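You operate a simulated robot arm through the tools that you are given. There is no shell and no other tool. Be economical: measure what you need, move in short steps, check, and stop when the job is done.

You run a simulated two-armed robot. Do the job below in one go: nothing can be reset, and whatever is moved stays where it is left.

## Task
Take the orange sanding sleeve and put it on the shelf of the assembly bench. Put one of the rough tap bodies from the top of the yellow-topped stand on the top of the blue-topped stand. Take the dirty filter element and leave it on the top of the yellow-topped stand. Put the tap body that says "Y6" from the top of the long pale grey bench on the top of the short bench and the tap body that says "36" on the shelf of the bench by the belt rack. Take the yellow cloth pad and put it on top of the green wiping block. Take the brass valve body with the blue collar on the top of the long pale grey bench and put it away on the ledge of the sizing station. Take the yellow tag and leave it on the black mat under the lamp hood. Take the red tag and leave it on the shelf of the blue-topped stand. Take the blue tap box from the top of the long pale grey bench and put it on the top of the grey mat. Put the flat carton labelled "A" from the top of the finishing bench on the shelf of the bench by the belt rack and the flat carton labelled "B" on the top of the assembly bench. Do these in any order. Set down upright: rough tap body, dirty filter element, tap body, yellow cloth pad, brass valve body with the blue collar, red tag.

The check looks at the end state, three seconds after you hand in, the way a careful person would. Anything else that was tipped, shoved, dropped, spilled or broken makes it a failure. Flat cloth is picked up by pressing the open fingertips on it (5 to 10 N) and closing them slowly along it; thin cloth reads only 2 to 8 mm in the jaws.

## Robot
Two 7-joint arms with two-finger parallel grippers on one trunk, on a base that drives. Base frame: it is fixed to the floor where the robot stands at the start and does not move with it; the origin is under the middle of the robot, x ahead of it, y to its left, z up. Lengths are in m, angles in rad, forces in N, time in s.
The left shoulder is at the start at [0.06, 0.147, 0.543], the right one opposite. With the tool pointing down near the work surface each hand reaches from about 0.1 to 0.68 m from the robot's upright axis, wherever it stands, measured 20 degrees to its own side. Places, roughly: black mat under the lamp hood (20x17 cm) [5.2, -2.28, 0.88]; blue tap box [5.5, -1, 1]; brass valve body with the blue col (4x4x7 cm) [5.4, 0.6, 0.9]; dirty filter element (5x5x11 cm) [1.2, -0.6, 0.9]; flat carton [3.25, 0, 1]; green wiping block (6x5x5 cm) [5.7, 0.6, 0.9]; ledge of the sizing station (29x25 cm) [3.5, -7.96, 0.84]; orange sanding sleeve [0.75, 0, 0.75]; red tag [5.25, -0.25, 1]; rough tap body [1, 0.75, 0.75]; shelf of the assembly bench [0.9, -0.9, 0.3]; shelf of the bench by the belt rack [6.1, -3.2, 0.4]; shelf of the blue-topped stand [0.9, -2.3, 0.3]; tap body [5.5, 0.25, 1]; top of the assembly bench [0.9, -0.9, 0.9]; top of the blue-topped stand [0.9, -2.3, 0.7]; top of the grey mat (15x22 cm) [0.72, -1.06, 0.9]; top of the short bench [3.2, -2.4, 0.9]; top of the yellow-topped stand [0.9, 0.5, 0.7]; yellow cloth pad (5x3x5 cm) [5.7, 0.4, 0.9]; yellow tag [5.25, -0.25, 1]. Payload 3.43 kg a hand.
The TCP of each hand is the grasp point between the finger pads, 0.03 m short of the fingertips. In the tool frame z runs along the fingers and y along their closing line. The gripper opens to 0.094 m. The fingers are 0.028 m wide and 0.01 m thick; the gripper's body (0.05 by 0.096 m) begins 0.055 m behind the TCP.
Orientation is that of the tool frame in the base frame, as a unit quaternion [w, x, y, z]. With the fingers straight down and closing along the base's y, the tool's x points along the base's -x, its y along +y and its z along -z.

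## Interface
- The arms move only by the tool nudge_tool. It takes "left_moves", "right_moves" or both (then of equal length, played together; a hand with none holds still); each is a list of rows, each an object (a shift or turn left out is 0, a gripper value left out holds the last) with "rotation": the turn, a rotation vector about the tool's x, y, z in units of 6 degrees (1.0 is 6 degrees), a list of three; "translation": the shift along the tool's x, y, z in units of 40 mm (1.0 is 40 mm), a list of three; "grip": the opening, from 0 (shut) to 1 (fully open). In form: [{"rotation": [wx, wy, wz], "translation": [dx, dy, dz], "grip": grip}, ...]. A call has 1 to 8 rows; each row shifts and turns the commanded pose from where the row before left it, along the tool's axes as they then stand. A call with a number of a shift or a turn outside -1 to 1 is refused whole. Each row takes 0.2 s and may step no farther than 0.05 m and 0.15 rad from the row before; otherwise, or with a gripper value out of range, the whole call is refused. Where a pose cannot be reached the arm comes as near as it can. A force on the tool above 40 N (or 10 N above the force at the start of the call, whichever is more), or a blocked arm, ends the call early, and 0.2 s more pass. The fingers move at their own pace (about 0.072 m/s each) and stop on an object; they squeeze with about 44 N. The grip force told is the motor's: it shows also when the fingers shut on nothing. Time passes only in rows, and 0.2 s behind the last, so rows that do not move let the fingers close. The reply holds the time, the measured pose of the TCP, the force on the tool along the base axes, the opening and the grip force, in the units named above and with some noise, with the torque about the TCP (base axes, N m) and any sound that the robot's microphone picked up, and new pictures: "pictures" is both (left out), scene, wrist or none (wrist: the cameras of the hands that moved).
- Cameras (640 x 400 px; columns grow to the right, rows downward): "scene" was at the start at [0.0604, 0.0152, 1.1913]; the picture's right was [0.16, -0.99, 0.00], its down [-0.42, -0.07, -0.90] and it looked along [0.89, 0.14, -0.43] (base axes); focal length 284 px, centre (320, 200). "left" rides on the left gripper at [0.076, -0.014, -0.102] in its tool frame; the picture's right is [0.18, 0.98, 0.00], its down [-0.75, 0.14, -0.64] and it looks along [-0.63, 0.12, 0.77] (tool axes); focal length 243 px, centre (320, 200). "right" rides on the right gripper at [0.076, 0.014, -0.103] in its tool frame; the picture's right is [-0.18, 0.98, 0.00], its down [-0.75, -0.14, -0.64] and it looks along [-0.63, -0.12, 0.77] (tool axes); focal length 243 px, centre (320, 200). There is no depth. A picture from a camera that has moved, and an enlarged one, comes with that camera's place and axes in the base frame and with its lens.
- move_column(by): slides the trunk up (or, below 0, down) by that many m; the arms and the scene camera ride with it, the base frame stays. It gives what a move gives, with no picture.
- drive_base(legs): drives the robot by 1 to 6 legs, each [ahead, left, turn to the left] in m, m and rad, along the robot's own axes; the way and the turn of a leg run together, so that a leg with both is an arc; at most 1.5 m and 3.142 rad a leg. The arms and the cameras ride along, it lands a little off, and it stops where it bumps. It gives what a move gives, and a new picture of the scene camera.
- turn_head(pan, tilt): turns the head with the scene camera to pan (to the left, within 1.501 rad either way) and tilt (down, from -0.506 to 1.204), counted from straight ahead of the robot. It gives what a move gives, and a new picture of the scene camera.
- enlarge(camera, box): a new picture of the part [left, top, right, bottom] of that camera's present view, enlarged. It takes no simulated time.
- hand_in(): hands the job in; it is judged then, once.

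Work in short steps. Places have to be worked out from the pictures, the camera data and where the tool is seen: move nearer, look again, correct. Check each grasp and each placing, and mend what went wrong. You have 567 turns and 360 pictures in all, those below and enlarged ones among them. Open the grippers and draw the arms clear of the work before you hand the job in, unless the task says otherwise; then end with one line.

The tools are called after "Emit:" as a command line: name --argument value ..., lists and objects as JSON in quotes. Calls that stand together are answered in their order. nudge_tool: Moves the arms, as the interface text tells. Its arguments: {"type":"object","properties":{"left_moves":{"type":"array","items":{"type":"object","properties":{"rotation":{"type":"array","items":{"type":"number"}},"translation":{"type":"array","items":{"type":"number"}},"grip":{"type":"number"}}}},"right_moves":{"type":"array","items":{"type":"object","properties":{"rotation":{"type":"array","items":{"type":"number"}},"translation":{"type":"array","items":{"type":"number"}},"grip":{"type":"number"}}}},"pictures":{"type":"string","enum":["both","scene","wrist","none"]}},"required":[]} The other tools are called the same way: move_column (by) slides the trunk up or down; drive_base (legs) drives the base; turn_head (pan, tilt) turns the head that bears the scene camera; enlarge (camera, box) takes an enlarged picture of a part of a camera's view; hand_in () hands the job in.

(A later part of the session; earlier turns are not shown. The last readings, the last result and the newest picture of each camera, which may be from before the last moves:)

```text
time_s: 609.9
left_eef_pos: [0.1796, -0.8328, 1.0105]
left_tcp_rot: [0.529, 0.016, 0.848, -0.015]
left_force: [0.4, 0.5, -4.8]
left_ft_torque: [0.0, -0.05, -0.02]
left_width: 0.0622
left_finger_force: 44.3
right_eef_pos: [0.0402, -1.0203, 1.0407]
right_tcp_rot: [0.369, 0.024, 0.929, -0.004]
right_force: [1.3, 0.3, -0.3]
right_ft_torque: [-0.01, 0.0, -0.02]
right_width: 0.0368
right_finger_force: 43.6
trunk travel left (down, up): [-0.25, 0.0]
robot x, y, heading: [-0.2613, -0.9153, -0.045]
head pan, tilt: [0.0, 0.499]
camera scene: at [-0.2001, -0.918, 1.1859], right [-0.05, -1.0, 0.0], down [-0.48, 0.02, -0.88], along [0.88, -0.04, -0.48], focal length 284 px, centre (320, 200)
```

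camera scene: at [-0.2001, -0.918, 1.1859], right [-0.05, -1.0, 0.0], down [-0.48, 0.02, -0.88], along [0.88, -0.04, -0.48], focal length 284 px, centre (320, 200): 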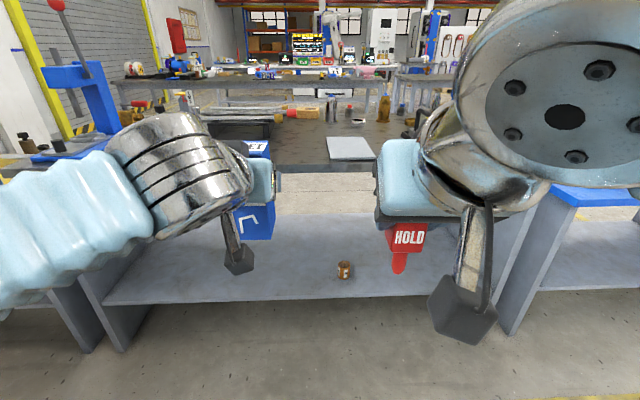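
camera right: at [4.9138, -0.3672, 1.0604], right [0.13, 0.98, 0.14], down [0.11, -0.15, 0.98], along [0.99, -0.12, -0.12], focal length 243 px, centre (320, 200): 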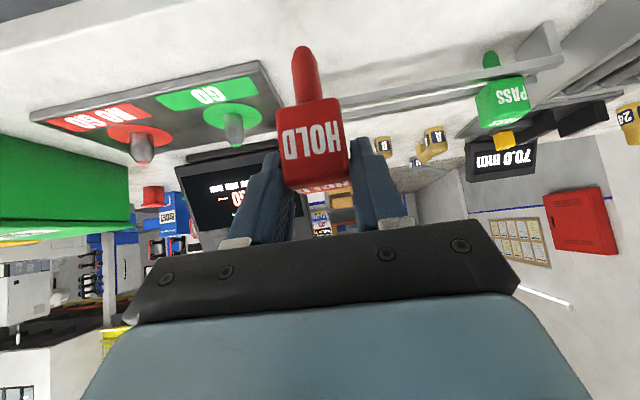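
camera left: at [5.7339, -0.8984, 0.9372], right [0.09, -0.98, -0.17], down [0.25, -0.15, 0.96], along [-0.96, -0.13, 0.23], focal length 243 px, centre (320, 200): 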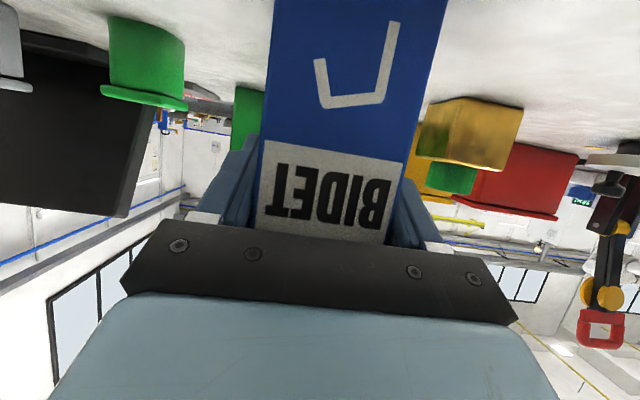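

The grey mat is at ≈(0.735, −1.064). I align and drive up.

Emit:
drive_base --legs '[[0, -0.24, 0.045], [0.33, 0, 0]]'

```text
time_s: 613.5
left_eef_pos: [0.5051, -1.0566, 1.0119]
left_tcp_rot: [0.53, 0.0, 0.848, -0.005]
left_force: [-0.1, -0.5, -5.0]
left_ft_torque: [0.01, 0.01, 0.0]
left_width: 0.0623
left_finger_force: 44.1
right_eef_pos: [0.3711, -1.249, 1.038]
right_tcp_rot: [0.37, 0.007, 0.929, 0.002]
right_force: [0.2, 0.0, -0.4]
right_ft_torque: [0.02, 0.0, -0.01]
right_width: 0.0373
right_finger_force: 43.8
trunk travel left (down, up): [-0.25, 0.0]
robot x, y, heading: [0.0664, -1.1574, -0.01]
head pan, tilt: [0.0, 0.499]
camera scene: at [0.1281, -1.1554, 1.1859], right [-0.01, -1.0, 0.0], down [-0.48, 0.0, -0.88], along [0.88, -0.01, -0.48], focal length 284 px, centre (320, 200)
```

scene: 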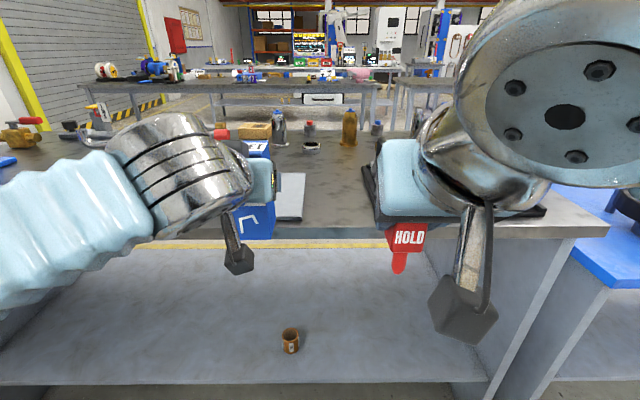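

I extend the box over the mat centre (0.72, −1.055).

Emit:
nudge_tool --left_moves '[{"translation": [-0.39, 0, 0.805]}, {"translation": [-0.39, 0, 0.805]}, {"translation": [-0.39, 0, 0.805]}, {"translation": [-0.39, 0, 0.805]}, {"translation": [-0.39, 0, 0.805]}, {"translation": [-0.39, 0, 0.805]}, {}]' --pictures "scene"

```text
time_s: 615.1
left_eef_pos: [0.7231, -1.0579, 1.0089]
left_tcp_rot: [0.529, 0.0, 0.849, -0.005]
left_force: [0.7, 0.1, -5.5]
left_ft_torque: [-0.02, -0.02, 0.01]
left_width: 0.0621
left_finger_force: 44.2
right_eef_pos: [0.3721, -1.2495, 1.0387]
right_tcp_rot: [0.37, 0.007, 0.929, 0.003]
right_force: [-0.1, 0.5, -1.3]
right_ft_torque: [-0.03, 0.01, 0.0]
right_width: 0.0373
right_finger_force: 43.6
trunk travel left (down, up): [-0.25, 0.0]
robot x, y, heading: [0.0662, -1.1523, -0.011]
head pan, tilt: [0.0, 0.499]
camera scene: at [0.1287, -1.1555, 1.1859], right [-0.01, -1.0, 0.0], down [-0.48, 0.0, -0.88], along [0.88, -0.01, -0.48], focal length 284 px, centre (320, 200)
```

scene: 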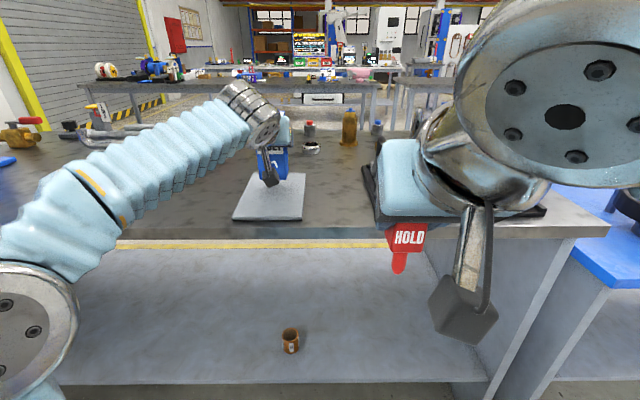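

The box is right above the mat centre. I lower to contact.

Emit:
nudge_tool --left_moves '[{"translation": [0.3, 0.1, 0.146]}, {"translation": [0.3, 0, 0.146]}, {"translation": [0.2, 0, 0.1]}, {"translation": [0.08, 0, 0.04]}, {"translation": [0.08, 0, 0.04]}, {"translation": [0.08, 0, 0.04]}, {"translation": [0.08, 0, 0.04]}, {"translation": [0.08, 0, 0.04]}]' --pictures "none"

```text
time_s: 616.6
left_eef_pos: [0.7177, -1.0556, 0.9727]
left_tcp_rot: [0.539, 0.002, 0.842, -0.007]
left_force: [0.6, -1.0, 12.7]
left_ft_torque: [0.43, 0.46, 0.0]
left_width: 0.0624
left_finger_force: 43.9
right_eef_pos: [0.3713, -1.2494, 1.0391]
right_tcp_rot: [0.37, 0.008, 0.929, 0.002]
right_force: [0.5, 0.1, 0.1]
right_ft_torque: [-0.01, 0.01, 0.01]
right_width: 0.0372
right_finger_force: 44.2
trunk travel left (down, up): [-0.25, 0.0]
robot x, y, heading: [0.0675, -1.1532, -0.011]
head pan, tilt: [0.0, 0.499]
stopped in row 7 (left hand): the force on the tool passed its limit at 45 N (the readings are from after the stop); the commanded pose is now the measured one
```

Contact on the mat. I ease, open, and withdraw along the finger line.

Emit:
nudge_tool --left_moves '[{"translation": [-0.03, 0, -0.015]}, {"grip": 0.8}, {"grip": 1}, {"grip": 1}, {"translation": [0, 0, -0.8]}, {"translation": [0, 0, -0.9]}, {"translation": [0, 0, -0.9]}, {"translation": [0, 0, -0.9]}]' --pictures "scene"

```text
time_s: 618.4
left_eef_pos: [0.5941, -1.0555, 1.0309]
left_tcp_rot: [0.535, 0.002, 0.845, -0.008]
left_force: [-1.0, 0.3, 0.4]
left_ft_torque: [-0.01, -0.03, 0.0]
left_width: 0.094
left_finger_force: 0.2
right_eef_pos: [0.372, -1.2478, 1.0397]
right_tcp_rot: [0.37, 0.007, 0.929, 0.003]
right_force: [-0.4, -0.2, -0.8]
right_ft_torque: [0.03, 0.01, 0.01]
right_width: 0.037
right_finger_force: 44.0
trunk travel left (down, up): [-0.25, 0.0]
robot x, y, heading: [0.0695, -1.1577, -0.018]
head pan, tilt: [0.0, 0.499]
camera scene: at [0.1283, -1.1556, 1.1859], right [-0.01, -1.0, 0.0], down [-0.48, 0.0, -0.88], along [0.88, -0.01, -0.48], focal length 284 px, centre (320, 200)
```

scene: 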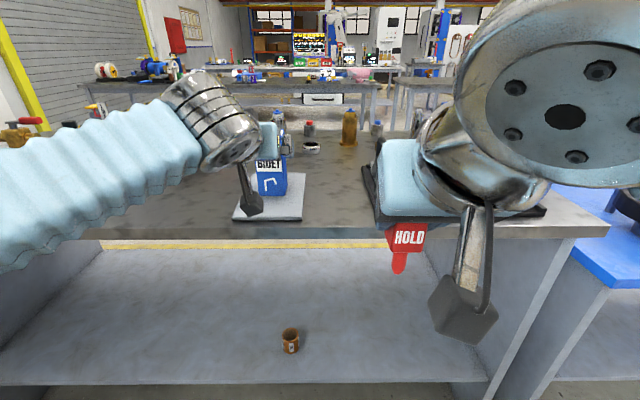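

The tap box stands on the grey mat. I tuck the left hand and drive to the blue stand, lowering the column for its shelf.

Emit:
nudge_tool --left_moves '[{"translation": [0, 0, -0.9]}, {"translation": [0, 0, -0.9]}, {"translation": [0.3, 0, -0.9]}, {"translation": [0.3, 0, -0.9]}, {"translation": [0.3, 0, -0.5]}]' --pictures "none"

Emit:
drive_base --legs '[[-0.4, 0, 0], [0, -1.1, 0.015]]'

Emit:
move_column --by -0.25

Emit:
turn_head --pan 0.0 --tilt 0.6

```text
time_s: 619.6
left_eef_pos: [0.4309, -1.053, 1.0697]
left_tcp_rot: [0.536, 0.002, 0.844, -0.008]
left_force: [-0.6, -0.1, -0.4]
left_ft_torque: [-0.04, -0.01, 0.01]
left_width: 0.094
left_finger_force: 0.1
right_eef_pos: [0.3713, -1.2483, 1.0388]
right_tcp_rot: [0.37, 0.007, 0.929, 0.003]
right_force: [-0.1, 0.1, 0.6]
right_ft_torque: [0.01, 0.02, -0.03]
right_width: 0.0372
right_finger_force: 43.9
trunk travel left (down, up): [-0.25, 0.0]
robot x, y, heading: [0.0682, -1.1559, -0.009]
head pan, tilt: [0.0, 0.499]
```

```text
time_s: 627.2
left_eef_pos: [0.0185, -2.1248, 1.0704]
left_tcp_rot: [0.537, -0.003, 0.844, -0.005]
left_force: [-0.6, 0.2, 0.4]
left_ft_torque: [0.01, 0.0, -0.03]
left_width: 0.0939
left_finger_force: 0.1
right_eef_pos: [-0.0394, -2.3218, 1.0385]
right_tcp_rot: [0.369, 0.003, 0.929, 0.004]
right_force: [-0.1, 0.7, -0.6]
right_ft_torque: [0.0, 0.02, 0.01]
right_width: 0.0373
right_finger_force: 44.5
trunk travel left (down, up): [-0.25, 0.0]
robot x, y, heading: [-0.3416, -2.232, -0.002]
head pan, tilt: [0.0, 0.499]
camera scene: at [-0.2839, -2.23, 1.186], right [0.0, -1.0, 0.0], down [-0.48, 0.0, -0.88], along [0.88, 0.0, -0.48], focal length 284 px, centre (320, 200)
```

scene: 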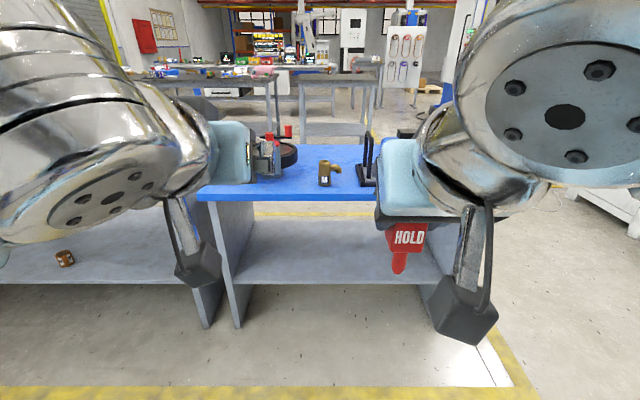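

```text
time_s: 629.8
left_eef_pos: [0.0179, -2.1254, 0.8191]
left_tcp_rot: [0.536, -0.003, 0.844, -0.004]
left_force: [-0.6, 0.1, 0.1]
left_ft_torque: [0.0, 0.02, 0.01]
left_width: 0.0944
left_finger_force: 0.0
right_eef_pos: [-0.0401, -2.3204, 0.7885]
right_tcp_rot: [0.37, 0.003, 0.929, 0.005]
right_force: [0.3, -0.3, -0.8]
right_ft_torque: [-0.01, 0.01, 0.02]
right_width: 0.0376
right_finger_force: 43.5
trunk travel left (down, up): [0.0, 0.25]
robot x, y, heading: [-0.3418, -2.2296, -0.003]
head pan, tilt: [0.0, 0.499]
```

```text
time_s: 630.5
left_eef_pos: [0.018, -2.1246, 0.8204]
left_tcp_rot: [0.536, -0.003, 0.844, -0.004]
left_force: [0.3, 0.3, -0.1]
left_ft_torque: [-0.05, 0.0, 0.0]
left_width: 0.0939
left_finger_force: 0.1
right_eef_pos: [-0.0396, -2.321, 0.7908]
right_tcp_rot: [0.37, 0.003, 0.929, 0.004]
right_force: [1.4, -0.4, -0.8]
right_ft_torque: [-0.01, -0.04, -0.03]
right_width: 0.0374
right_finger_force: 44.0
trunk travel left (down, up): [0.0, 0.25]
robot x, y, heading: [-0.3422, -2.232, 0.0]
head pan, tilt: [0.0, 0.6]
camera scene: at [-0.2865, -2.23, 0.9269], right [0.0, -1.0, 0.0], down [-0.56, 0.0, -0.83], along [0.83, 0.0, -0.56], focal length 284 px, centre (320, 200)
```

scene: 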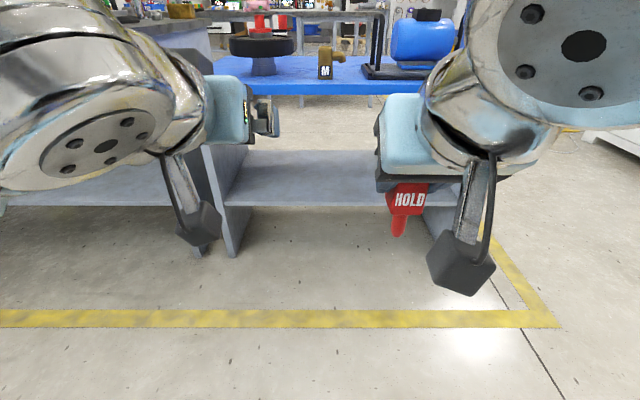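

Shelf z ≈ 0.308, front edge x ≈ 0.59. I lower the right hand vertically 0.34 m, then drive 0.5 m in.

Emit:
nudge_tool --right_moves '[{"translation": [0.73, 0, 0.772]}, {"translation": [0.73, 0, 0.772]}, {"translation": [0.73, 0, 0.772]}, {"translation": [0.73, 0, 0.772]}, {"translation": [0.73, 0, 0.772]}, {"translation": [0.73, 0, 0.772]}, {"translation": [0.73, 0, 0.772]}, {"translation": [0.73, 0, 0.772]}]' --left_moves '[{"translation": [0.3, 0, -0.6]}, {"translation": [0.3, 0, -0.6]}, {"translation": [0.3, 0, -0.6]}, {}, {}, {}, {}, {}]' --pictures "none"

Emit:
drive_base --legs '[[0.48, 0, 0]]'

```text
time_s: 632.3
left_eef_pos: [-0.0643, -2.1237, 0.8192]
left_tcp_rot: [0.537, -0.003, 0.844, -0.004]
left_force: [0.5, 0.2, 0.7]
left_ft_torque: [0.01, -0.02, 0.02]
left_width: 0.0938
left_finger_force: 0.1
right_eef_pos: [-0.0226, -2.2962, 0.4791]
right_tcp_rot: [0.369, 0.003, 0.929, 0.004]
right_force: [0.5, -0.4, -1.8]
right_ft_torque: [0.02, -0.01, 0.04]
right_width: 0.0373
right_finger_force: 44.4
right hand out of reach, approached as far as the arm can: row 7, 8
trunk travel left (down, up): [0.0, 0.25]
robot x, y, heading: [-0.3454, -2.2297, -0.006]
head pan, tilt: [0.0, 0.6]
```

```text
time_s: 635.1
left_eef_pos: [0.4159, -2.1292, 0.8203]
left_tcp_rot: [0.536, 0.001, 0.844, -0.007]
left_force: [0.5, -0.9, 0.1]
left_ft_torque: [0.03, -0.01, -0.02]
left_width: 0.094
left_finger_force: 0.0
right_eef_pos: [0.4552, -2.3014, 0.4806]
right_tcp_rot: [0.369, 0.007, 0.929, 0.003]
right_force: [-0.3, 0.1, -0.8]
right_ft_torque: [0.04, 0.01, 0.0]
right_width: 0.0371
right_finger_force: 43.7
trunk travel left (down, up): [0.0, 0.25]
robot x, y, heading: [0.1347, -2.2357, -0.008]
head pan, tilt: [0.0, 0.6]
camera scene: at [0.1915, -2.2333, 0.9269], right [-0.01, -1.0, 0.0], down [-0.56, 0.01, -0.83], along [0.82, -0.01, -0.56], focal length 284 px, centre (320, 200)
```

scene: 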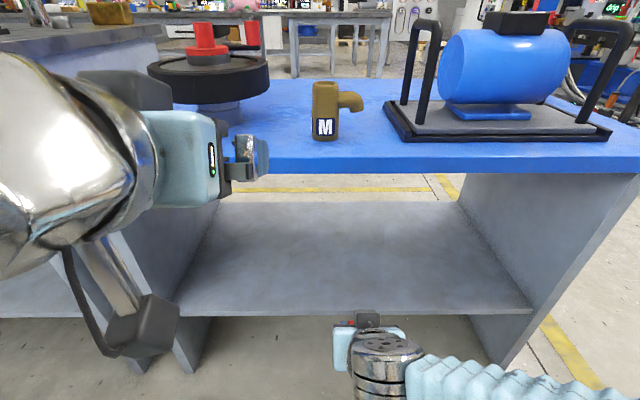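

I extend the right hand forward over the shelf.

Emit:
nudge_tool --right_moves '[{"translation": [-0.69, -0.05, 0.65]}, {"translation": [-0.69, -0.05, 0.65]}, {"translation": [-0.69, -0.05, 0.65]}, {"translation": [-0.69, -0.05, 0.65]}, {"translation": [-0.69, -0.05, 0.65]}, {"translation": [-0.69, -0.05, 0.65]}, {"translation": [-0.69, -0.05, 0.65]}, {}]' --pictures "both"

```text
time_s: 636.9
left_eef_pos: [0.4151, -2.1293, 0.8188]
left_tcp_rot: [0.536, 0.001, 0.844, -0.007]
left_force: [0.4, -0.4, 0.0]
left_ft_torque: [0.02, -0.06, 0.0]
left_width: 0.0937
left_finger_force: 0.0
right_eef_pos: [0.722, -2.3189, 0.4829]
right_tcp_rot: [0.369, 0.007, 0.929, 0.002]
right_force: [-0.3, 0.2, -1.4]
right_ft_torque: [-0.01, -0.02, 0.02]
right_width: 0.0371
right_finger_force: 44.2
trunk travel left (down, up): [0.0, 0.25]
robot x, y, heading: [0.1351, -2.2326, -0.007]
head pan, tilt: [0.0, 0.6]
camera scene: at [0.1916, -2.2333, 0.9269], right [-0.01, -1.0, 0.0], down [-0.56, 0.01, -0.82], along [0.82, -0.01, -0.57], focal length 284 px, centre (320, 200)
camera right: at [0.5964, -2.3037, 0.5045], right [0.15, 0.98, 0.13], down [0.11, -0.15, 0.98], along [0.98, -0.13, -0.13], focal length 243 px, centre (320, 200)
```

scene: 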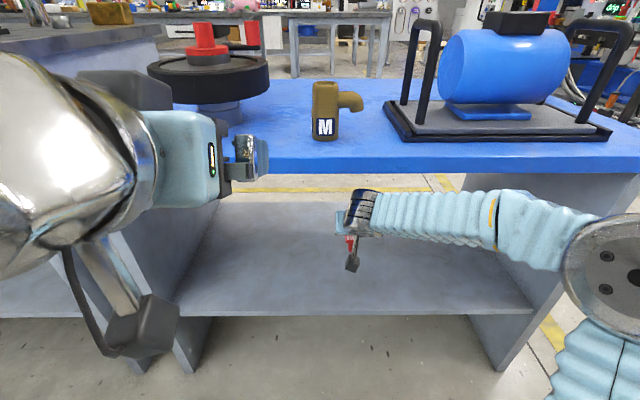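
right: 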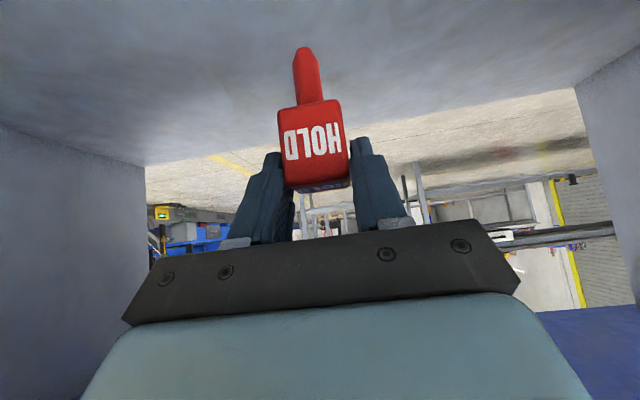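

Before lowering I check the tag's verticality with a zoom of the wrist view.

Emit:
enlarge --camera "right" --box '[240, 30, 400, 210]'

```text
2.22 times, centred on (320, 120) of right
camera zoom: at [0.5964, -2.3037, 0.5045], right [0.15, 0.98, 0.13], down [0.11, -0.15, 0.98], along [0.98, -0.13, -0.13], focal length 539 px, centre (320, 378)
```

zoom: 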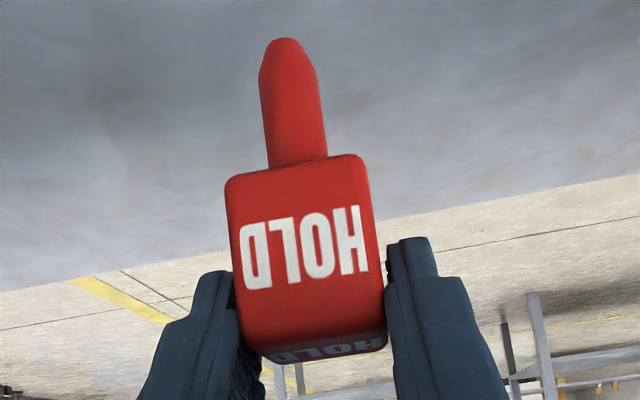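

The tag is vertical within ~1–2°. I lower most of the way, then creep to light contact.

Emit:
nudge_tool --right_moves '[{"translation": [0.687, 0, 0.727]}, {"translation": [0.687, 0, 0.727]}, {}]' --pictures "none"

Emit:
nudge_tool --right_moves '[{"translation": [0.05, 0, 0.054]}, {"translation": [0.05, 0, 0.054]}, {"translation": [0.035, 0, 0.037]}, {"translation": [0.035, 0, 0.037]}, {}]' --pictures "wrist"

```text
time_s: 637.7
left_eef_pos: [0.4156, -2.1299, 0.819]
left_tcp_rot: [0.536, 0.001, 0.844, -0.007]
left_force: [0.1, -0.6, -0.1]
left_ft_torque: [0.0, 0.0, 0.01]
left_width: 0.0939
left_finger_force: 0.1
right_eef_pos: [0.7217, -2.3181, 0.4013]
right_tcp_rot: [0.369, 0.007, 0.93, 0.002]
right_force: [-0.5, -0.1, -0.5]
right_ft_torque: [-0.02, 0.03, 0.0]
right_width: 0.0371
right_finger_force: 43.8
trunk travel left (down, up): [0.0, 0.25]
robot x, y, heading: [0.1322, -2.2337, -0.01]
head pan, tilt: [0.0, 0.6]
```

```text
time_s: 638.9
left_eef_pos: [0.4149, -2.1295, 0.8194]
left_tcp_rot: [0.536, 0.001, 0.844, -0.007]
left_force: [0.1, -0.7, 0.0]
left_ft_torque: [-0.01, -0.01, -0.02]
left_width: 0.0939
left_finger_force: 0.1
right_eef_pos: [0.7212, -2.3187, 0.3897]
right_tcp_rot: [0.37, 0.007, 0.929, 0.002]
right_force: [-1.4, 0.3, -1.5]
right_ft_torque: [0.03, 0.0, 0.03]
right_width: 0.0373
right_finger_force: 44.1
trunk travel left (down, up): [0.0, 0.25]
robot x, y, heading: [0.1348, -2.2343, -0.009]
head pan, tilt: [0.0, 0.6]
camera right: at [0.5955, -2.3026, 0.412], right [0.15, 0.98, 0.14], down [0.11, -0.15, 0.98], along [0.98, -0.13, -0.13], focal length 243 px, centre (320, 200)
```

right: 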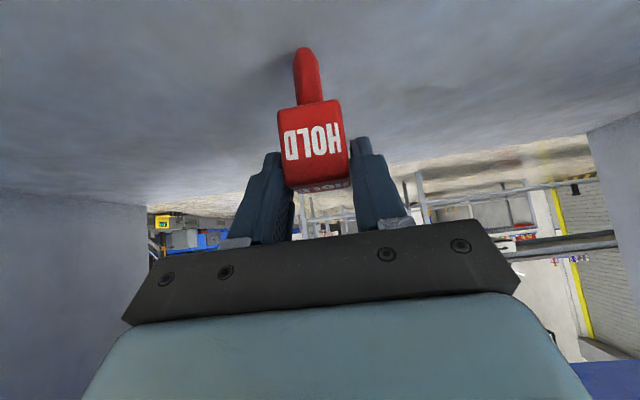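

No contact yet at 0.39; I creep on in ~1.5 mm steps.

Emit:
nudge_tool --right_moves '[{"translation": [0.026, 0, 0.027]}, {"translation": [0.026, 0, 0.027]}, {}]' --pictures "none"

Emit:
nudge_tool --right_moves '[{"translation": [0.026, 0, 0.027]}, {}]' --pictures "none"

```text
time_s: 639.7
left_eef_pos: [0.4149, -2.1287, 0.8203]
left_tcp_rot: [0.536, 0.001, 0.844, -0.007]
left_force: [0.0, -0.2, -0.2]
left_ft_torque: [-0.01, 0.0, -0.03]
left_width: 0.0938
left_finger_force: 0.1
right_eef_pos: [0.7206, -2.3182, 0.3863]
right_tcp_rot: [0.37, 0.007, 0.929, 0.002]
right_force: [-0.6, -0.6, 0.1]
right_ft_torque: [-0.04, 0.02, -0.02]
right_width: 0.0374
right_finger_force: 43.9
trunk travel left (down, up): [0.0, 0.25]
robot x, y, heading: [0.1351, -2.2334, -0.013]
head pan, tilt: [0.0, 0.6]
```

```text
time_s: 640.3
left_eef_pos: [0.4149, -2.1287, 0.82]
left_tcp_rot: [0.536, 0.001, 0.844, -0.008]
left_force: [0.4, 0.1, -0.2]
left_ft_torque: [-0.02, -0.01, -0.04]
left_width: 0.094
left_finger_force: 0.0
right_eef_pos: [0.7209, -2.3177, 0.3862]
right_tcp_rot: [0.369, 0.007, 0.93, 0.002]
right_force: [0.8, 0.0, -0.9]
right_ft_torque: [0.0, -0.01, 0.03]
right_width: 0.0373
right_finger_force: 43.9
trunk travel left (down, up): [0.0, 0.25]
robot x, y, heading: [0.1326, -2.2345, -0.009]
head pan, tilt: [0.0, 0.6]
```

Emit:
nudge_tool --right_moves '[{"translation": [0.035, 0, 0.037]}, {}]' --pictures "none"

Emit:
nudge_tool --right_moves '[{"translation": [0.035, 0, 0.037]}, {}]' --pictures "none"

Emit:
nudge_tool --right_moves '[{"translation": [0.026, 0, 0.027]}, {}]' --pictures "none"

```text
time_s: 640.9
left_eef_pos: [0.4158, -2.1289, 0.819]
left_tcp_rot: [0.536, 0.001, 0.844, -0.007]
left_force: [-0.2, 0.9, 0.2]
left_ft_torque: [0.0, -0.01, -0.01]
left_width: 0.094
left_finger_force: 0.1
right_eef_pos: [0.7219, -2.318, 0.3843]
right_tcp_rot: [0.369, 0.008, 0.93, 0.001]
right_force: [-0.1, 0.7, -0.2]
right_ft_torque: [0.0, 0.0, -0.01]
right_width: 0.0374
right_finger_force: 43.7
trunk travel left (down, up): [0.0, 0.25]
robot x, y, heading: [0.1354, -2.2313, -0.014]
head pan, tilt: [0.0, 0.6]
```

```text
time_s: 641.5
left_eef_pos: [0.4152, -2.1284, 0.8198]
left_tcp_rot: [0.537, 0.001, 0.844, -0.007]
left_force: [-0.4, 0.5, -0.7]
left_ft_torque: [0.0, 0.0, -0.02]
left_width: 0.0943
left_finger_force: 0.1
right_eef_pos: [0.7216, -2.3178, 0.3825]
right_tcp_rot: [0.369, 0.008, 0.929, 0.002]
right_force: [-0.7, -0.3, 6.1]
right_ft_torque: [-0.05, -0.02, -0.04]
right_width: 0.0369
right_finger_force: 44.2
trunk travel left (down, up): [0.0, 0.25]
robot x, y, heading: [0.1337, -2.2305, -0.009]
head pan, tilt: [0.0, 0.6]
```

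```text
time_s: 642.1
left_eef_pos: [0.4141, -2.1297, 0.82]
left_tcp_rot: [0.536, 0.001, 0.844, -0.007]
left_force: [0.8, 0.8, 0.4]
left_ft_torque: [-0.01, 0.02, -0.01]
left_width: 0.0939
left_finger_force: 0.0
right_eef_pos: [0.7207, -2.3192, 0.3826]
right_tcp_rot: [0.371, 0.007, 0.929, 0.003]
right_force: [-0.4, 0.8, 13.9]
right_ft_torque: [0.1, -0.08, 0.02]
right_width: 0.0373
right_finger_force: 44.4
trunk travel left (down, up): [0.0, 0.25]
robot x, y, heading: [0.1333, -2.2311, -0.009]
head pan, tilt: [0.0, 0.6]
```

Contact (14 N). I ease to light contact, open by only ~5 mm per side as a cage, and look.

Emit:
nudge_tool --right_moves '[{"translation": [-0.017, 0, -0.018]}, {}, {"grip": 0.48}, {"grip": 0.48}, {}]' --pictures "wrist"

```text
time_s: 643.3
left_eef_pos: [0.4152, -2.1298, 0.8193]
left_tcp_rot: [0.536, 0.001, 0.844, -0.007]
left_force: [0.2, 0.0, -0.4]
left_ft_torque: [-0.02, -0.02, 0.03]
left_width: 0.094
left_finger_force: 0.1
right_eef_pos: [0.7205, -2.3176, 0.3825]
right_tcp_rot: [0.368, 0.007, 0.93, 0.003]
right_force: [0.5, -0.1, 0.2]
right_ft_torque: [-0.01, 0.0, 0.0]
right_width: 0.0452
right_finger_force: 0.1
trunk travel left (down, up): [0.0, 0.25]
robot x, y, heading: [0.1337, -2.2322, -0.007]
head pan, tilt: [0.0, 0.6]
camera right: at [0.5952, -2.3024, 0.4042], right [0.15, 0.98, 0.14], down [0.11, -0.15, 0.98], along [0.98, -0.13, -0.13], focal length 243 px, centre (320, 200)
```

right: 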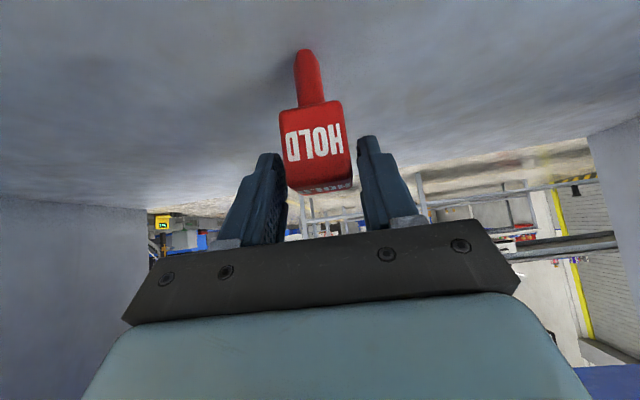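

It appears to stand freely inside the cage. I wait a second and zoom to verify it is static and untouched.

Emit:
nudge_tool --right_moves '[{}, {}, {}, {}, {}]' --pictures "none"

Emit:
enlarge --camera "right" --box '[240, 30, 400, 210]'

```text
time_s: 644.5
left_eef_pos: [0.415, -2.1295, 0.8187]
left_tcp_rot: [0.536, 0.001, 0.844, -0.007]
left_force: [-0.1, 0.4, 0.1]
left_ft_torque: [0.03, 0.03, 0.0]
left_width: 0.0941
left_finger_force: 0.0
right_eef_pos: [0.7215, -2.3181, 0.3824]
right_tcp_rot: [0.368, 0.007, 0.93, 0.002]
right_force: [-0.4, 0.2, 0.5]
right_ft_torque: [0.02, -0.01, -0.02]
right_width: 0.0449
right_finger_force: 0.0
trunk travel left (down, up): [0.0, 0.25]
robot x, y, heading: [0.1341, -2.2359, -0.012]
head pan, tilt: [0.0, 0.6]
```

```text
2.22 times, centred on (320, 120) of right
camera zoom: at [0.5953, -2.3023, 0.4043], right [0.15, 0.98, 0.14], down [0.11, -0.15, 0.98], along [0.98, -0.13, -0.13], focal length 539 px, centre (320, 378)
```

zoom: 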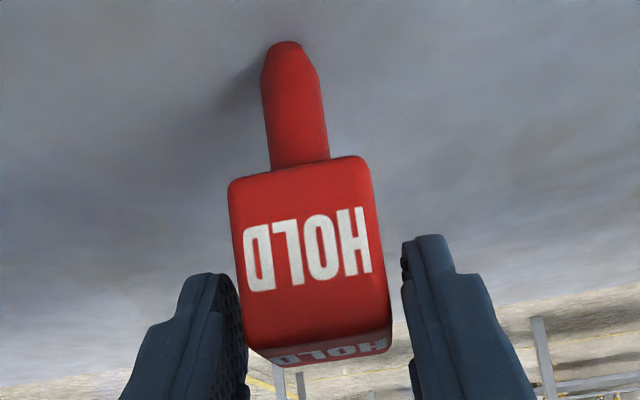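

It stands, but may be close to the −y finger. I shift the hand 2 mm to −y to test whether it stands alone.

Emit:
nudge_tool --right_moves '[{"translation": [0, -0.06, 0]}, {}, {}, {}, {}]' --pictures "none"

Emit:
enlarge --camera "right" --box '[240, 30, 400, 210]'

```text
time_s: 645.7
left_eef_pos: [0.4157, -2.1292, 0.8184]
left_tcp_rot: [0.536, 0.001, 0.844, -0.007]
left_force: [0.0, 0.1, 0.2]
left_ft_torque: [-0.03, 0.03, -0.02]
left_width: 0.094
left_finger_force: 0.0
right_eef_pos: [0.7213, -2.3208, 0.3822]
right_tcp_rot: [0.369, 0.008, 0.93, 0.002]
right_force: [-0.1, 0.0, 0.2]
right_ft_torque: [0.0, -0.01, -0.01]
right_width: 0.045
right_finger_force: 0.1
trunk travel left (down, up): [0.0, 0.25]
robot x, y, heading: [0.1341, -2.2342, -0.008]
head pan, tilt: [0.0, 0.6]
```

```text
2.22 times, centred on (320, 120) of right
camera zoom: at [0.5951, -2.3046, 0.4037], right [0.15, 0.98, 0.14], down [0.11, -0.15, 0.98], along [0.98, -0.13, -0.13], focal length 539 px, centre (320, 378)
```

zoom: 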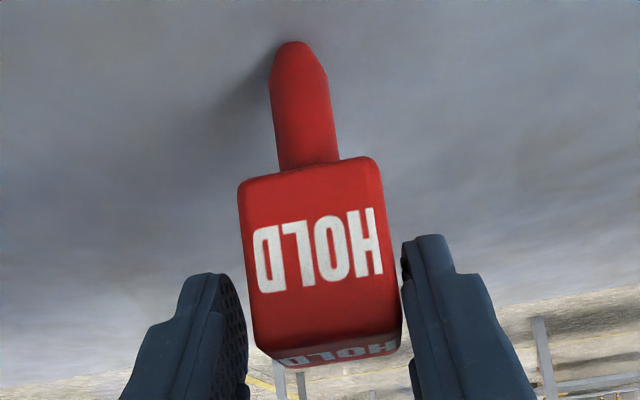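

The tag did not follow, so it stands by itself. I open wider and withdraw along the finger line.

Emit:
nudge_tool --right_moves '[{"grip": 0.85}, {"grip": 0.85}, {"grip": 0.85}, {"translation": [0, 0, -0.4]}, {"translation": [0, 0, -0.7]}, {"translation": [0, 0, -0.9]}, {"translation": [0, 0, -0.9]}]' --pictures "wrist"

```text
time_s: 647.3
left_eef_pos: [0.4147, -2.1304, 0.8192]
left_tcp_rot: [0.536, 0.0, 0.844, -0.007]
left_force: [0.3, -0.1, 0.0]
left_ft_torque: [0.01, 0.03, 0.02]
left_width: 0.0939
left_finger_force: 0.0
right_eef_pos: [0.642, -2.3181, 0.4639]
right_tcp_rot: [0.369, 0.007, 0.929, 0.003]
right_force: [0.2, -0.4, -0.3]
right_ft_torque: [0.02, 0.04, -0.01]
right_width: 0.0799
right_finger_force: 0.0
trunk travel left (down, up): [0.0, 0.25]
robot x, y, heading: [0.1341, -2.2321, -0.009]
head pan, tilt: [0.0, 0.6]
camera right: at [0.5156, -2.303, 0.4871], right [0.15, 0.98, 0.13], down [0.11, -0.15, 0.98], along [0.98, -0.13, -0.13], focal length 243 px, centre (320, 200)
```

right: 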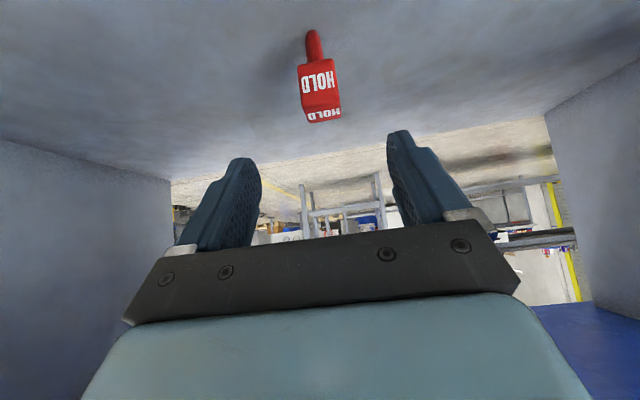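

The red tag stands on the shelf. I retract, back off, raise the column, and head for the brass valve via the north corridor.

Emit:
nudge_tool --right_moves '[{"translation": [0.73, 0, -0.69]}, {"translation": [0.73, 0, -0.69]}, {"translation": [0.73, 0, -0.69]}, {"translation": [0.73, 0, -0.69]}, {"translation": [0.73, 0, -0.69]}, {"translation": [0.3, 0, -0.3]}]' --pictures "none"

Emit:
drive_base --legs '[[-0.45, 0, 0]]'

Emit:
move_column --by 0.25

Emit:
turn_head --pan -1.3 --tilt 0.25

```text
time_s: 648.7
left_eef_pos: [0.4153, -2.1292, 0.8189]
left_tcp_rot: [0.535, 0.001, 0.845, -0.007]
left_force: [-0.7, -0.5, -0.4]
left_ft_torque: [-0.02, 0.0, 0.02]
left_width: 0.0943
left_finger_force: 0.2
right_eef_pos: [0.4406, -2.3035, 0.4902]
right_tcp_rot: [0.368, 0.007, 0.93, 0.001]
right_force: [0.0, 0.4, -0.1]
right_ft_torque: [0.01, 0.02, 0.01]
right_width: 0.0799
right_finger_force: 0.0
right hand out of reach, approached as far as the arm can: row 4, 5, 6
trunk travel left (down, up): [0.0, 0.25]
robot x, y, heading: [0.1351, -2.2373, -0.017]
head pan, tilt: [0.0, 0.6]
```

```text
time_s: 651.5
left_eef_pos: [-0.0453, -2.1228, 0.8194]
left_tcp_rot: [0.535, -0.002, 0.845, -0.006]
left_force: [-0.4, 0.1, 0.3]
left_ft_torque: [0.0, 0.0, -0.02]
left_width: 0.094
left_finger_force: 0.1
right_eef_pos: [-0.017, -2.2986, 0.4902]
right_tcp_rot: [0.369, 0.005, 0.929, 0.003]
right_force: [0.0, 1.2, -0.2]
right_ft_torque: [-0.01, 0.0, -0.02]
right_width: 0.08
right_finger_force: 0.1
trunk travel left (down, up): [0.0, 0.25]
robot x, y, heading: [-0.3241, -2.2272, -0.004]
head pan, tilt: [0.0, 0.6]
camera scene: at [-0.2676, -2.2298, 0.9269], right [0.0, -1.0, 0.0], down [-0.56, 0.0, -0.83], along [0.83, 0.0, -0.56], focal length 284 px, centre (320, 200)
```

scene: 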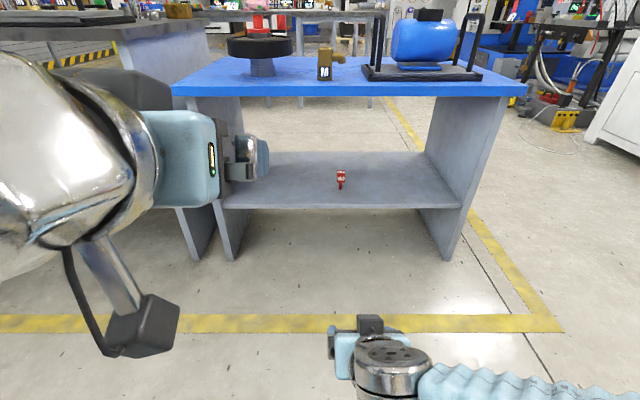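

```text
time_s: 654.1
left_eef_pos: [-0.0444, -2.1245, 1.0694]
left_tcp_rot: [0.536, -0.002, 0.845, -0.005]
left_force: [0.5, -0.4, -0.4]
left_ft_torque: [-0.02, 0.0, 0.0]
left_width: 0.0939
left_finger_force: 0.1
right_eef_pos: [-0.0167, -2.2983, 0.7416]
right_tcp_rot: [0.369, 0.004, 0.929, 0.003]
right_force: [0.1, 0.8, 0.7]
right_ft_torque: [-0.01, 0.01, -0.02]
right_width: 0.0798
right_finger_force: 0.1
trunk travel left (down, up): [-0.25, 0.0]
robot x, y, heading: [-0.3237, -2.2327, 0.0]
head pan, tilt: [0.0, 0.6]
```

```text
time_s: 655.5
left_eef_pos: [-0.0435, -2.1242, 1.0689]
left_tcp_rot: [0.536, -0.004, 0.844, -0.003]
left_force: [0.0, 0.9, 0.0]
left_ft_torque: [0.02, -0.02, -0.03]
left_width: 0.094
left_finger_force: 0.1
right_eef_pos: [-0.0168, -2.2986, 0.741]
right_tcp_rot: [0.369, 0.003, 0.929, 0.004]
right_force: [-0.4, -0.3, 0.6]
right_ft_torque: [-0.02, 0.03, 0.0]
right_width: 0.0799
right_finger_force: 0.0
trunk travel left (down, up): [-0.25, 0.0]
robot x, y, heading: [-0.322, -2.2293, 0.0]
head pan, tilt: [-1.3, 0.25]
camera scene: at [-0.3312, -2.3196, 1.2091], right [-0.96, -0.27, 0.0], down [-0.07, 0.24, -0.97], along [0.26, -0.93, -0.25], focal length 284 px, centre (320, 200)
```

scene: 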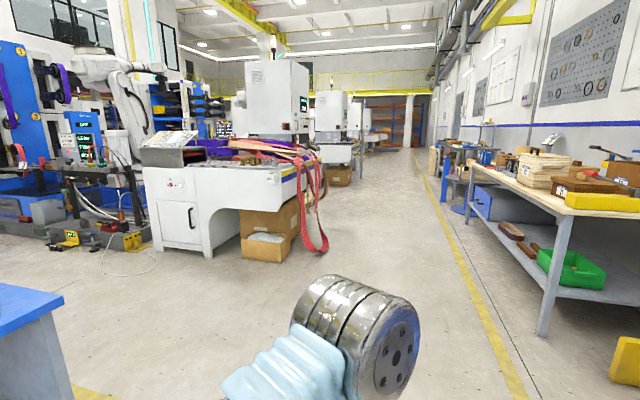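

The red tag still stands. I drive north and then east to the long bench's north end.

Emit:
drive_base --legs '[[0, 1.3, 0], [0, 1.3, 0], [0, 1.25, 0], [1.4, 0, 0], [1.4, 0, 0]]'

```text
time_s: 687.1
left_eef_pos: [2.7444, 1.8407, 1.0687]
left_tcp_rot: [0.536, -0.037, 0.843, 0.017]
left_force: [-0.4, 1.1, -0.1]
left_ft_torque: [-0.06, -0.01, -0.01]
left_width: 0.094
left_finger_force: 0.0
right_eef_pos: [2.7864, 1.6694, 0.7401]
right_tcp_rot: [0.369, -0.035, 0.929, 0.019]
right_force: [-1.3, 1.2, -0.1]
right_ft_torque: [0.02, -0.01, 0.04]
right_width: 0.0798
right_finger_force: 0.0
trunk travel left (down, up): [-0.25, 0.0]
robot x, y, heading: [2.4755, 1.7138, 0.083]
head pan, tilt: [-1.3, 0.25]
camera scene: at [2.4752, 1.6223, 1.2091], right [-0.94, -0.34, 0.0], down [-0.08, 0.23, -0.97], along [0.33, -0.91, -0.25], focal length 284 px, centre (320, 200)
```

scene: 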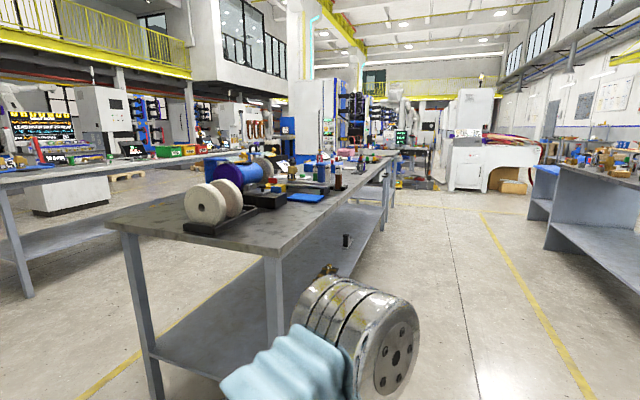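

I correct heading and go on to x ≈ 5.4, then turn to face south toward the bench end.

Emit:
drive_base --legs '[[1.45, -0.1, -0.083], [1.45, 0, 0], [0, 0, -1.571]]'

Emit:
turn_head --pan 0.0 --tilt 0.5

```text
time_s: 705.0
left_eef_pos: [5.4802, 1.3534, 1.069]
left_tcp_rot: [0.373, 0.599, 0.595, -0.385]
left_force: [-0.2, -0.7, -0.2]
left_ft_torque: [0.0, -0.01, 0.01]
left_width: 0.094
left_finger_force: 0.1
right_eef_pos: [5.3053, 1.328, 0.7402]
right_tcp_rot: [0.262, 0.664, 0.65, -0.26]
right_force: [-1.0, 0.1, 0.0]
right_ft_torque: [0.01, -0.01, 0.03]
right_width: 0.0801
right_finger_force: 0.2
trunk travel left (down, up): [-0.25, 0.0]
robot x, y, heading: [5.377, 1.6355, -1.586]
head pan, tilt: [-1.3, 0.25]
camera scene: at [5.2863, 1.6415, 1.2091], right [-0.25, 0.97, 0.0], down [0.24, 0.06, -0.97], along [-0.94, -0.25, -0.25], focal length 284 px, centre (320, 200)
```

scene: 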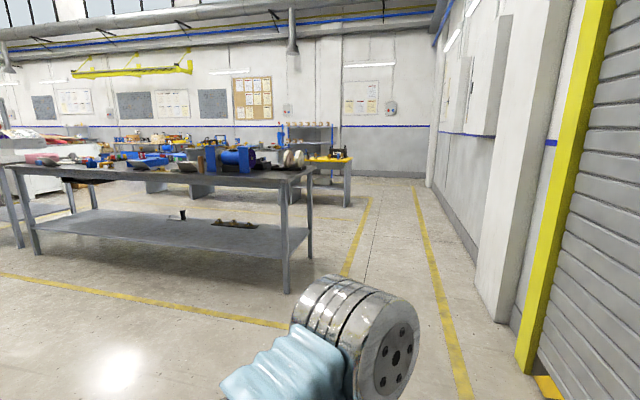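

```text
time_s: 706.4
left_eef_pos: [5.4804, 1.3517, 1.0687]
left_tcp_rot: [0.373, 0.599, 0.595, -0.385]
left_force: [-1.2, -0.4, -0.2]
left_ft_torque: [-0.01, -0.03, 0.0]
left_width: 0.0939
left_finger_force: 0.0
right_eef_pos: [5.305, 1.3272, 0.7412]
right_tcp_rot: [0.262, 0.664, 0.65, -0.261]
right_force: [-0.3, 0.5, 0.0]
right_ft_torque: [0.02, 0.02, 0.02]
right_width: 0.0799
right_finger_force: 0.1
trunk travel left (down, up): [-0.25, 0.0]
robot x, y, heading: [5.3774, 1.6341, -1.583]
head pan, tilt: [0.0, 0.499]
camera scene: at [5.3752, 1.5741, 1.186], right [-1.0, 0.02, 0.0], down [0.01, 0.48, -0.88], along [-0.01, -0.88, -0.48], focal length 284 px, centre (320, 200)
```

scene: 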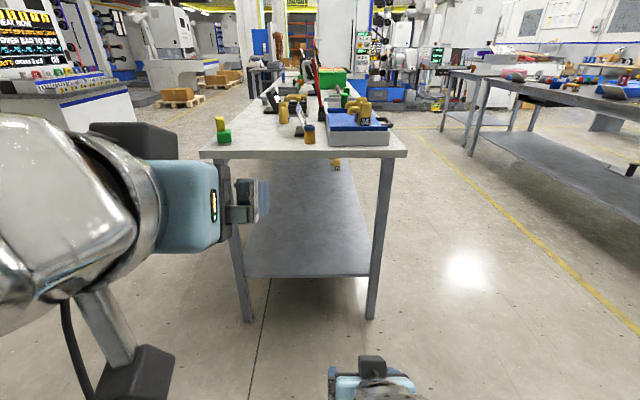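

The valve (brass with blue collar) is at ≈(5.40, 0.59); the pad still sits on the green block. I raise the right hand and drive closer.

Emit:
nudge_tool --right_moves '[{"translation": [-0.775, 0, -0.82]}, {"translation": [-0.775, 0, -0.82]}, {"translation": [-0.775, 0, -0.82]}, {"translation": [-0.775, 0, -0.82]}, {"translation": [-0.775, 0, -0.82]}, {"translation": [-0.775, 0, -0.82]}, {"translation": [-0.4, 0, -0.42]}]' --pictures "none"

Emit:
drive_base --legs '[[0.45, 0.12, 0.012]]'

Emit:
enlarge --camera "scene" --box '[240, 90, 440, 220]'

```text
time_s: 708.0
left_eef_pos: [5.4801, 1.3527, 1.0677]
left_tcp_rot: [0.373, 0.599, 0.595, -0.384]
left_force: [0.3, 0.1, 0.2]
left_ft_torque: [0.02, -0.01, -0.01]
left_width: 0.094
left_finger_force: 0.1
right_eef_pos: [5.3037, 1.3244, 1.0331]
right_tcp_rot: [0.261, 0.665, 0.65, -0.26]
right_force: [-0.1, 0.3, 0.5]
right_ft_torque: [0.01, 0.0, 0.01]
right_width: 0.0799
right_finger_force: 0.0
trunk travel left (down, up): [-0.25, 0.0]
robot x, y, heading: [5.3792, 1.6337, -1.586]
head pan, tilt: [0.0, 0.499]
```

```text
time_s: 710.8
left_eef_pos: [5.5951, 0.9053, 1.0698]
left_tcp_rot: [0.376, 0.595, 0.598, -0.383]
left_force: [0.2, 0.5, 0.5]
left_ft_torque: [0.0, -0.02, -0.01]
left_width: 0.0937
left_finger_force: 0.1
right_eef_pos: [5.4201, 0.875, 1.0338]
right_tcp_rot: [0.264, 0.659, 0.655, -0.258]
right_force: [-0.3, 0.4, 0.3]
right_ft_torque: [0.04, 0.01, 0.0]
right_width: 0.0798
right_finger_force: 0.0
trunk travel left (down, up): [-0.25, 0.0]
robot x, y, heading: [5.4877, 1.1836, -1.573]
head pan, tilt: [0.0, 0.499]
camera scene: at [5.4879, 1.1248, 1.186], right [-1.0, 0.0, 0.0], down [0.0, 0.48, -0.88], along [0.0, -0.88, -0.48], focal length 284 px, centre (320, 200)
```

scene: 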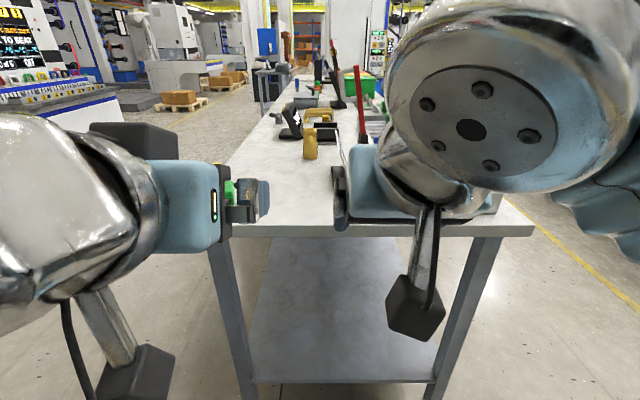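

```text
3.08 times, centred on (340, 155) of scene
camera zoom: at [5.4879, 1.1248, 1.186], right [-1.0, 0.0, 0.0], down [0.0, 0.48, -0.88], along [0.0, -0.88, -0.48], focal length 874 px, centre (258, 338)
```

zoom: 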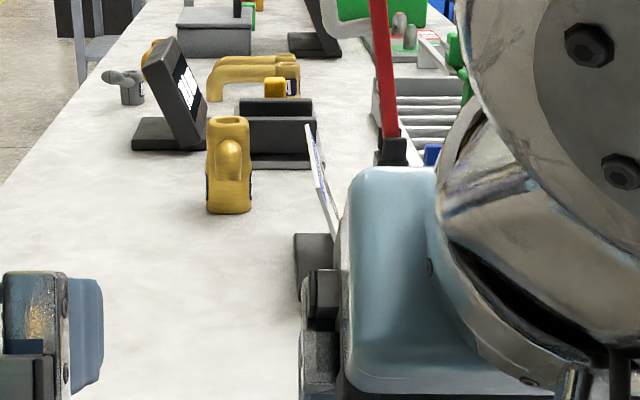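

The hand hides the valve from the head; I check with the right wrist camera.

Emit:
nudge_tool --right_moves '[{"translation": [0, 0, 0], "grip": 0.8}]' --pictures "wrist"

```text
time_s: 711.2
left_eef_pos: [5.5956, 0.9039, 1.0691]
left_tcp_rot: [0.377, 0.595, 0.599, -0.382]
left_force: [-0.7, 0.4, 1.1]
left_ft_torque: [-0.01, 0.01, -0.03]
left_width: 0.0941
left_finger_force: 0.2
right_eef_pos: [5.4208, 0.8743, 1.035]
right_tcp_rot: [0.263, 0.659, 0.655, -0.258]
right_force: [0.8, 0.6, 0.7]
right_ft_torque: [0.03, -0.04, -0.01]
right_width: 0.0753
right_finger_force: 0.1
trunk travel left (down, up): [-0.25, 0.0]
robot x, y, heading: [5.4919, 1.181, -1.571]
head pan, tilt: [0.0, 0.499]
camera right: at [5.4343, 1.0005, 1.0562], right [0.98, -0.14, 0.13], down [-0.15, -0.11, 0.98], along [-0.12, -0.98, -0.13], focal length 243 px, centre (320, 200)
```

right: 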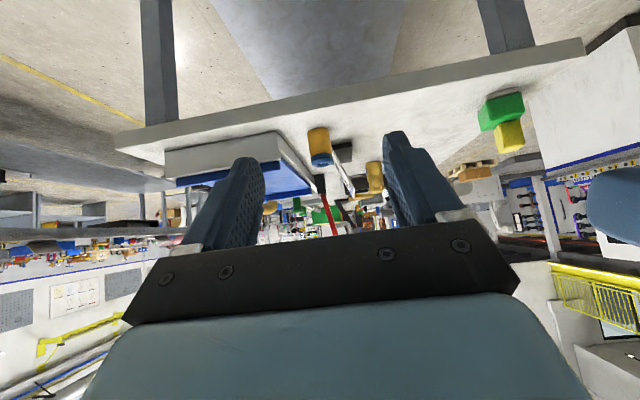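

The valve is at about (5.398, 0.585), with the tray close on its west side. I move to a pre-grasp 10 cm away with a narrower opening and look again.

Emit:
nudge_tool --right_moves '[{"translation": [-0.56, -0.08, 0.742], "grip": 0.62}, {"translation": [-0.56, -0.08, 0.742]}, {"translation": [-0.56, -0.08, 0.742]}, {"translation": [-0.56, -0.08, 0.742]}, {"translation": [-0.56, -0.08, 0.742]}, {"translation": [-0.56, -0.08, 0.742]}, {}]' --pictures "wrist"

Emit:
enlarge --camera "right" --box '[220, 60, 420, 200]'

```text
time_s: 712.8
left_eef_pos: [5.5956, 0.9051, 1.0692]
left_tcp_rot: [0.375, 0.595, 0.599, -0.382]
left_force: [-0.4, -0.3, 0.2]
left_ft_torque: [0.02, 0.02, -0.02]
left_width: 0.094
left_finger_force: 0.0
right_eef_pos: [5.4012, 0.6503, 0.9983]
right_tcp_rot: [0.263, 0.659, 0.655, -0.258]
right_force: [0.0, -0.6, -0.4]
right_ft_torque: [-0.01, 0.01, 0.0]
right_width: 0.0584
right_finger_force: 0.1
trunk travel left (down, up): [-0.25, 0.0]
robot x, y, heading: [5.4863, 1.1874, -1.57]
head pan, tilt: [0.0, 0.499]
camera right: at [5.4161, 0.7773, 1.0197], right [0.98, -0.14, 0.13], down [-0.15, -0.11, 0.98], along [-0.12, -0.98, -0.13], focal length 243 px, centre (320, 200)
```

right: 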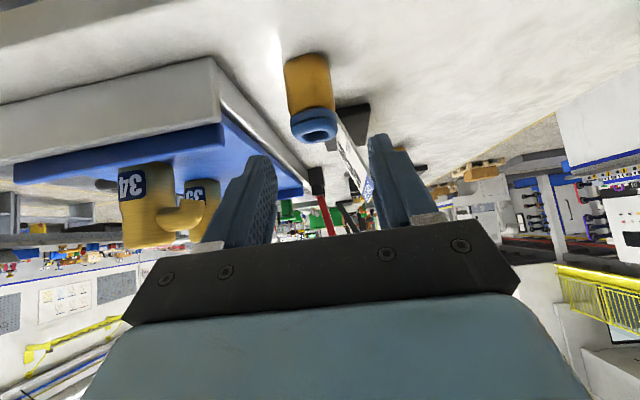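

```text
2.86 times, centred on (320, 130) of right
camera zoom: at [5.4161, 0.7773, 1.0197], right [0.98, -0.14, 0.13], down [-0.15, -0.11, 0.98], along [-0.12, -0.98, -0.13], focal length 693 px, centre (320, 400)
```

zoom: 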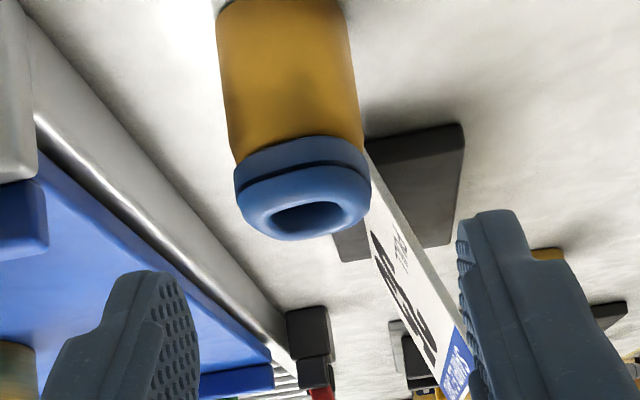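

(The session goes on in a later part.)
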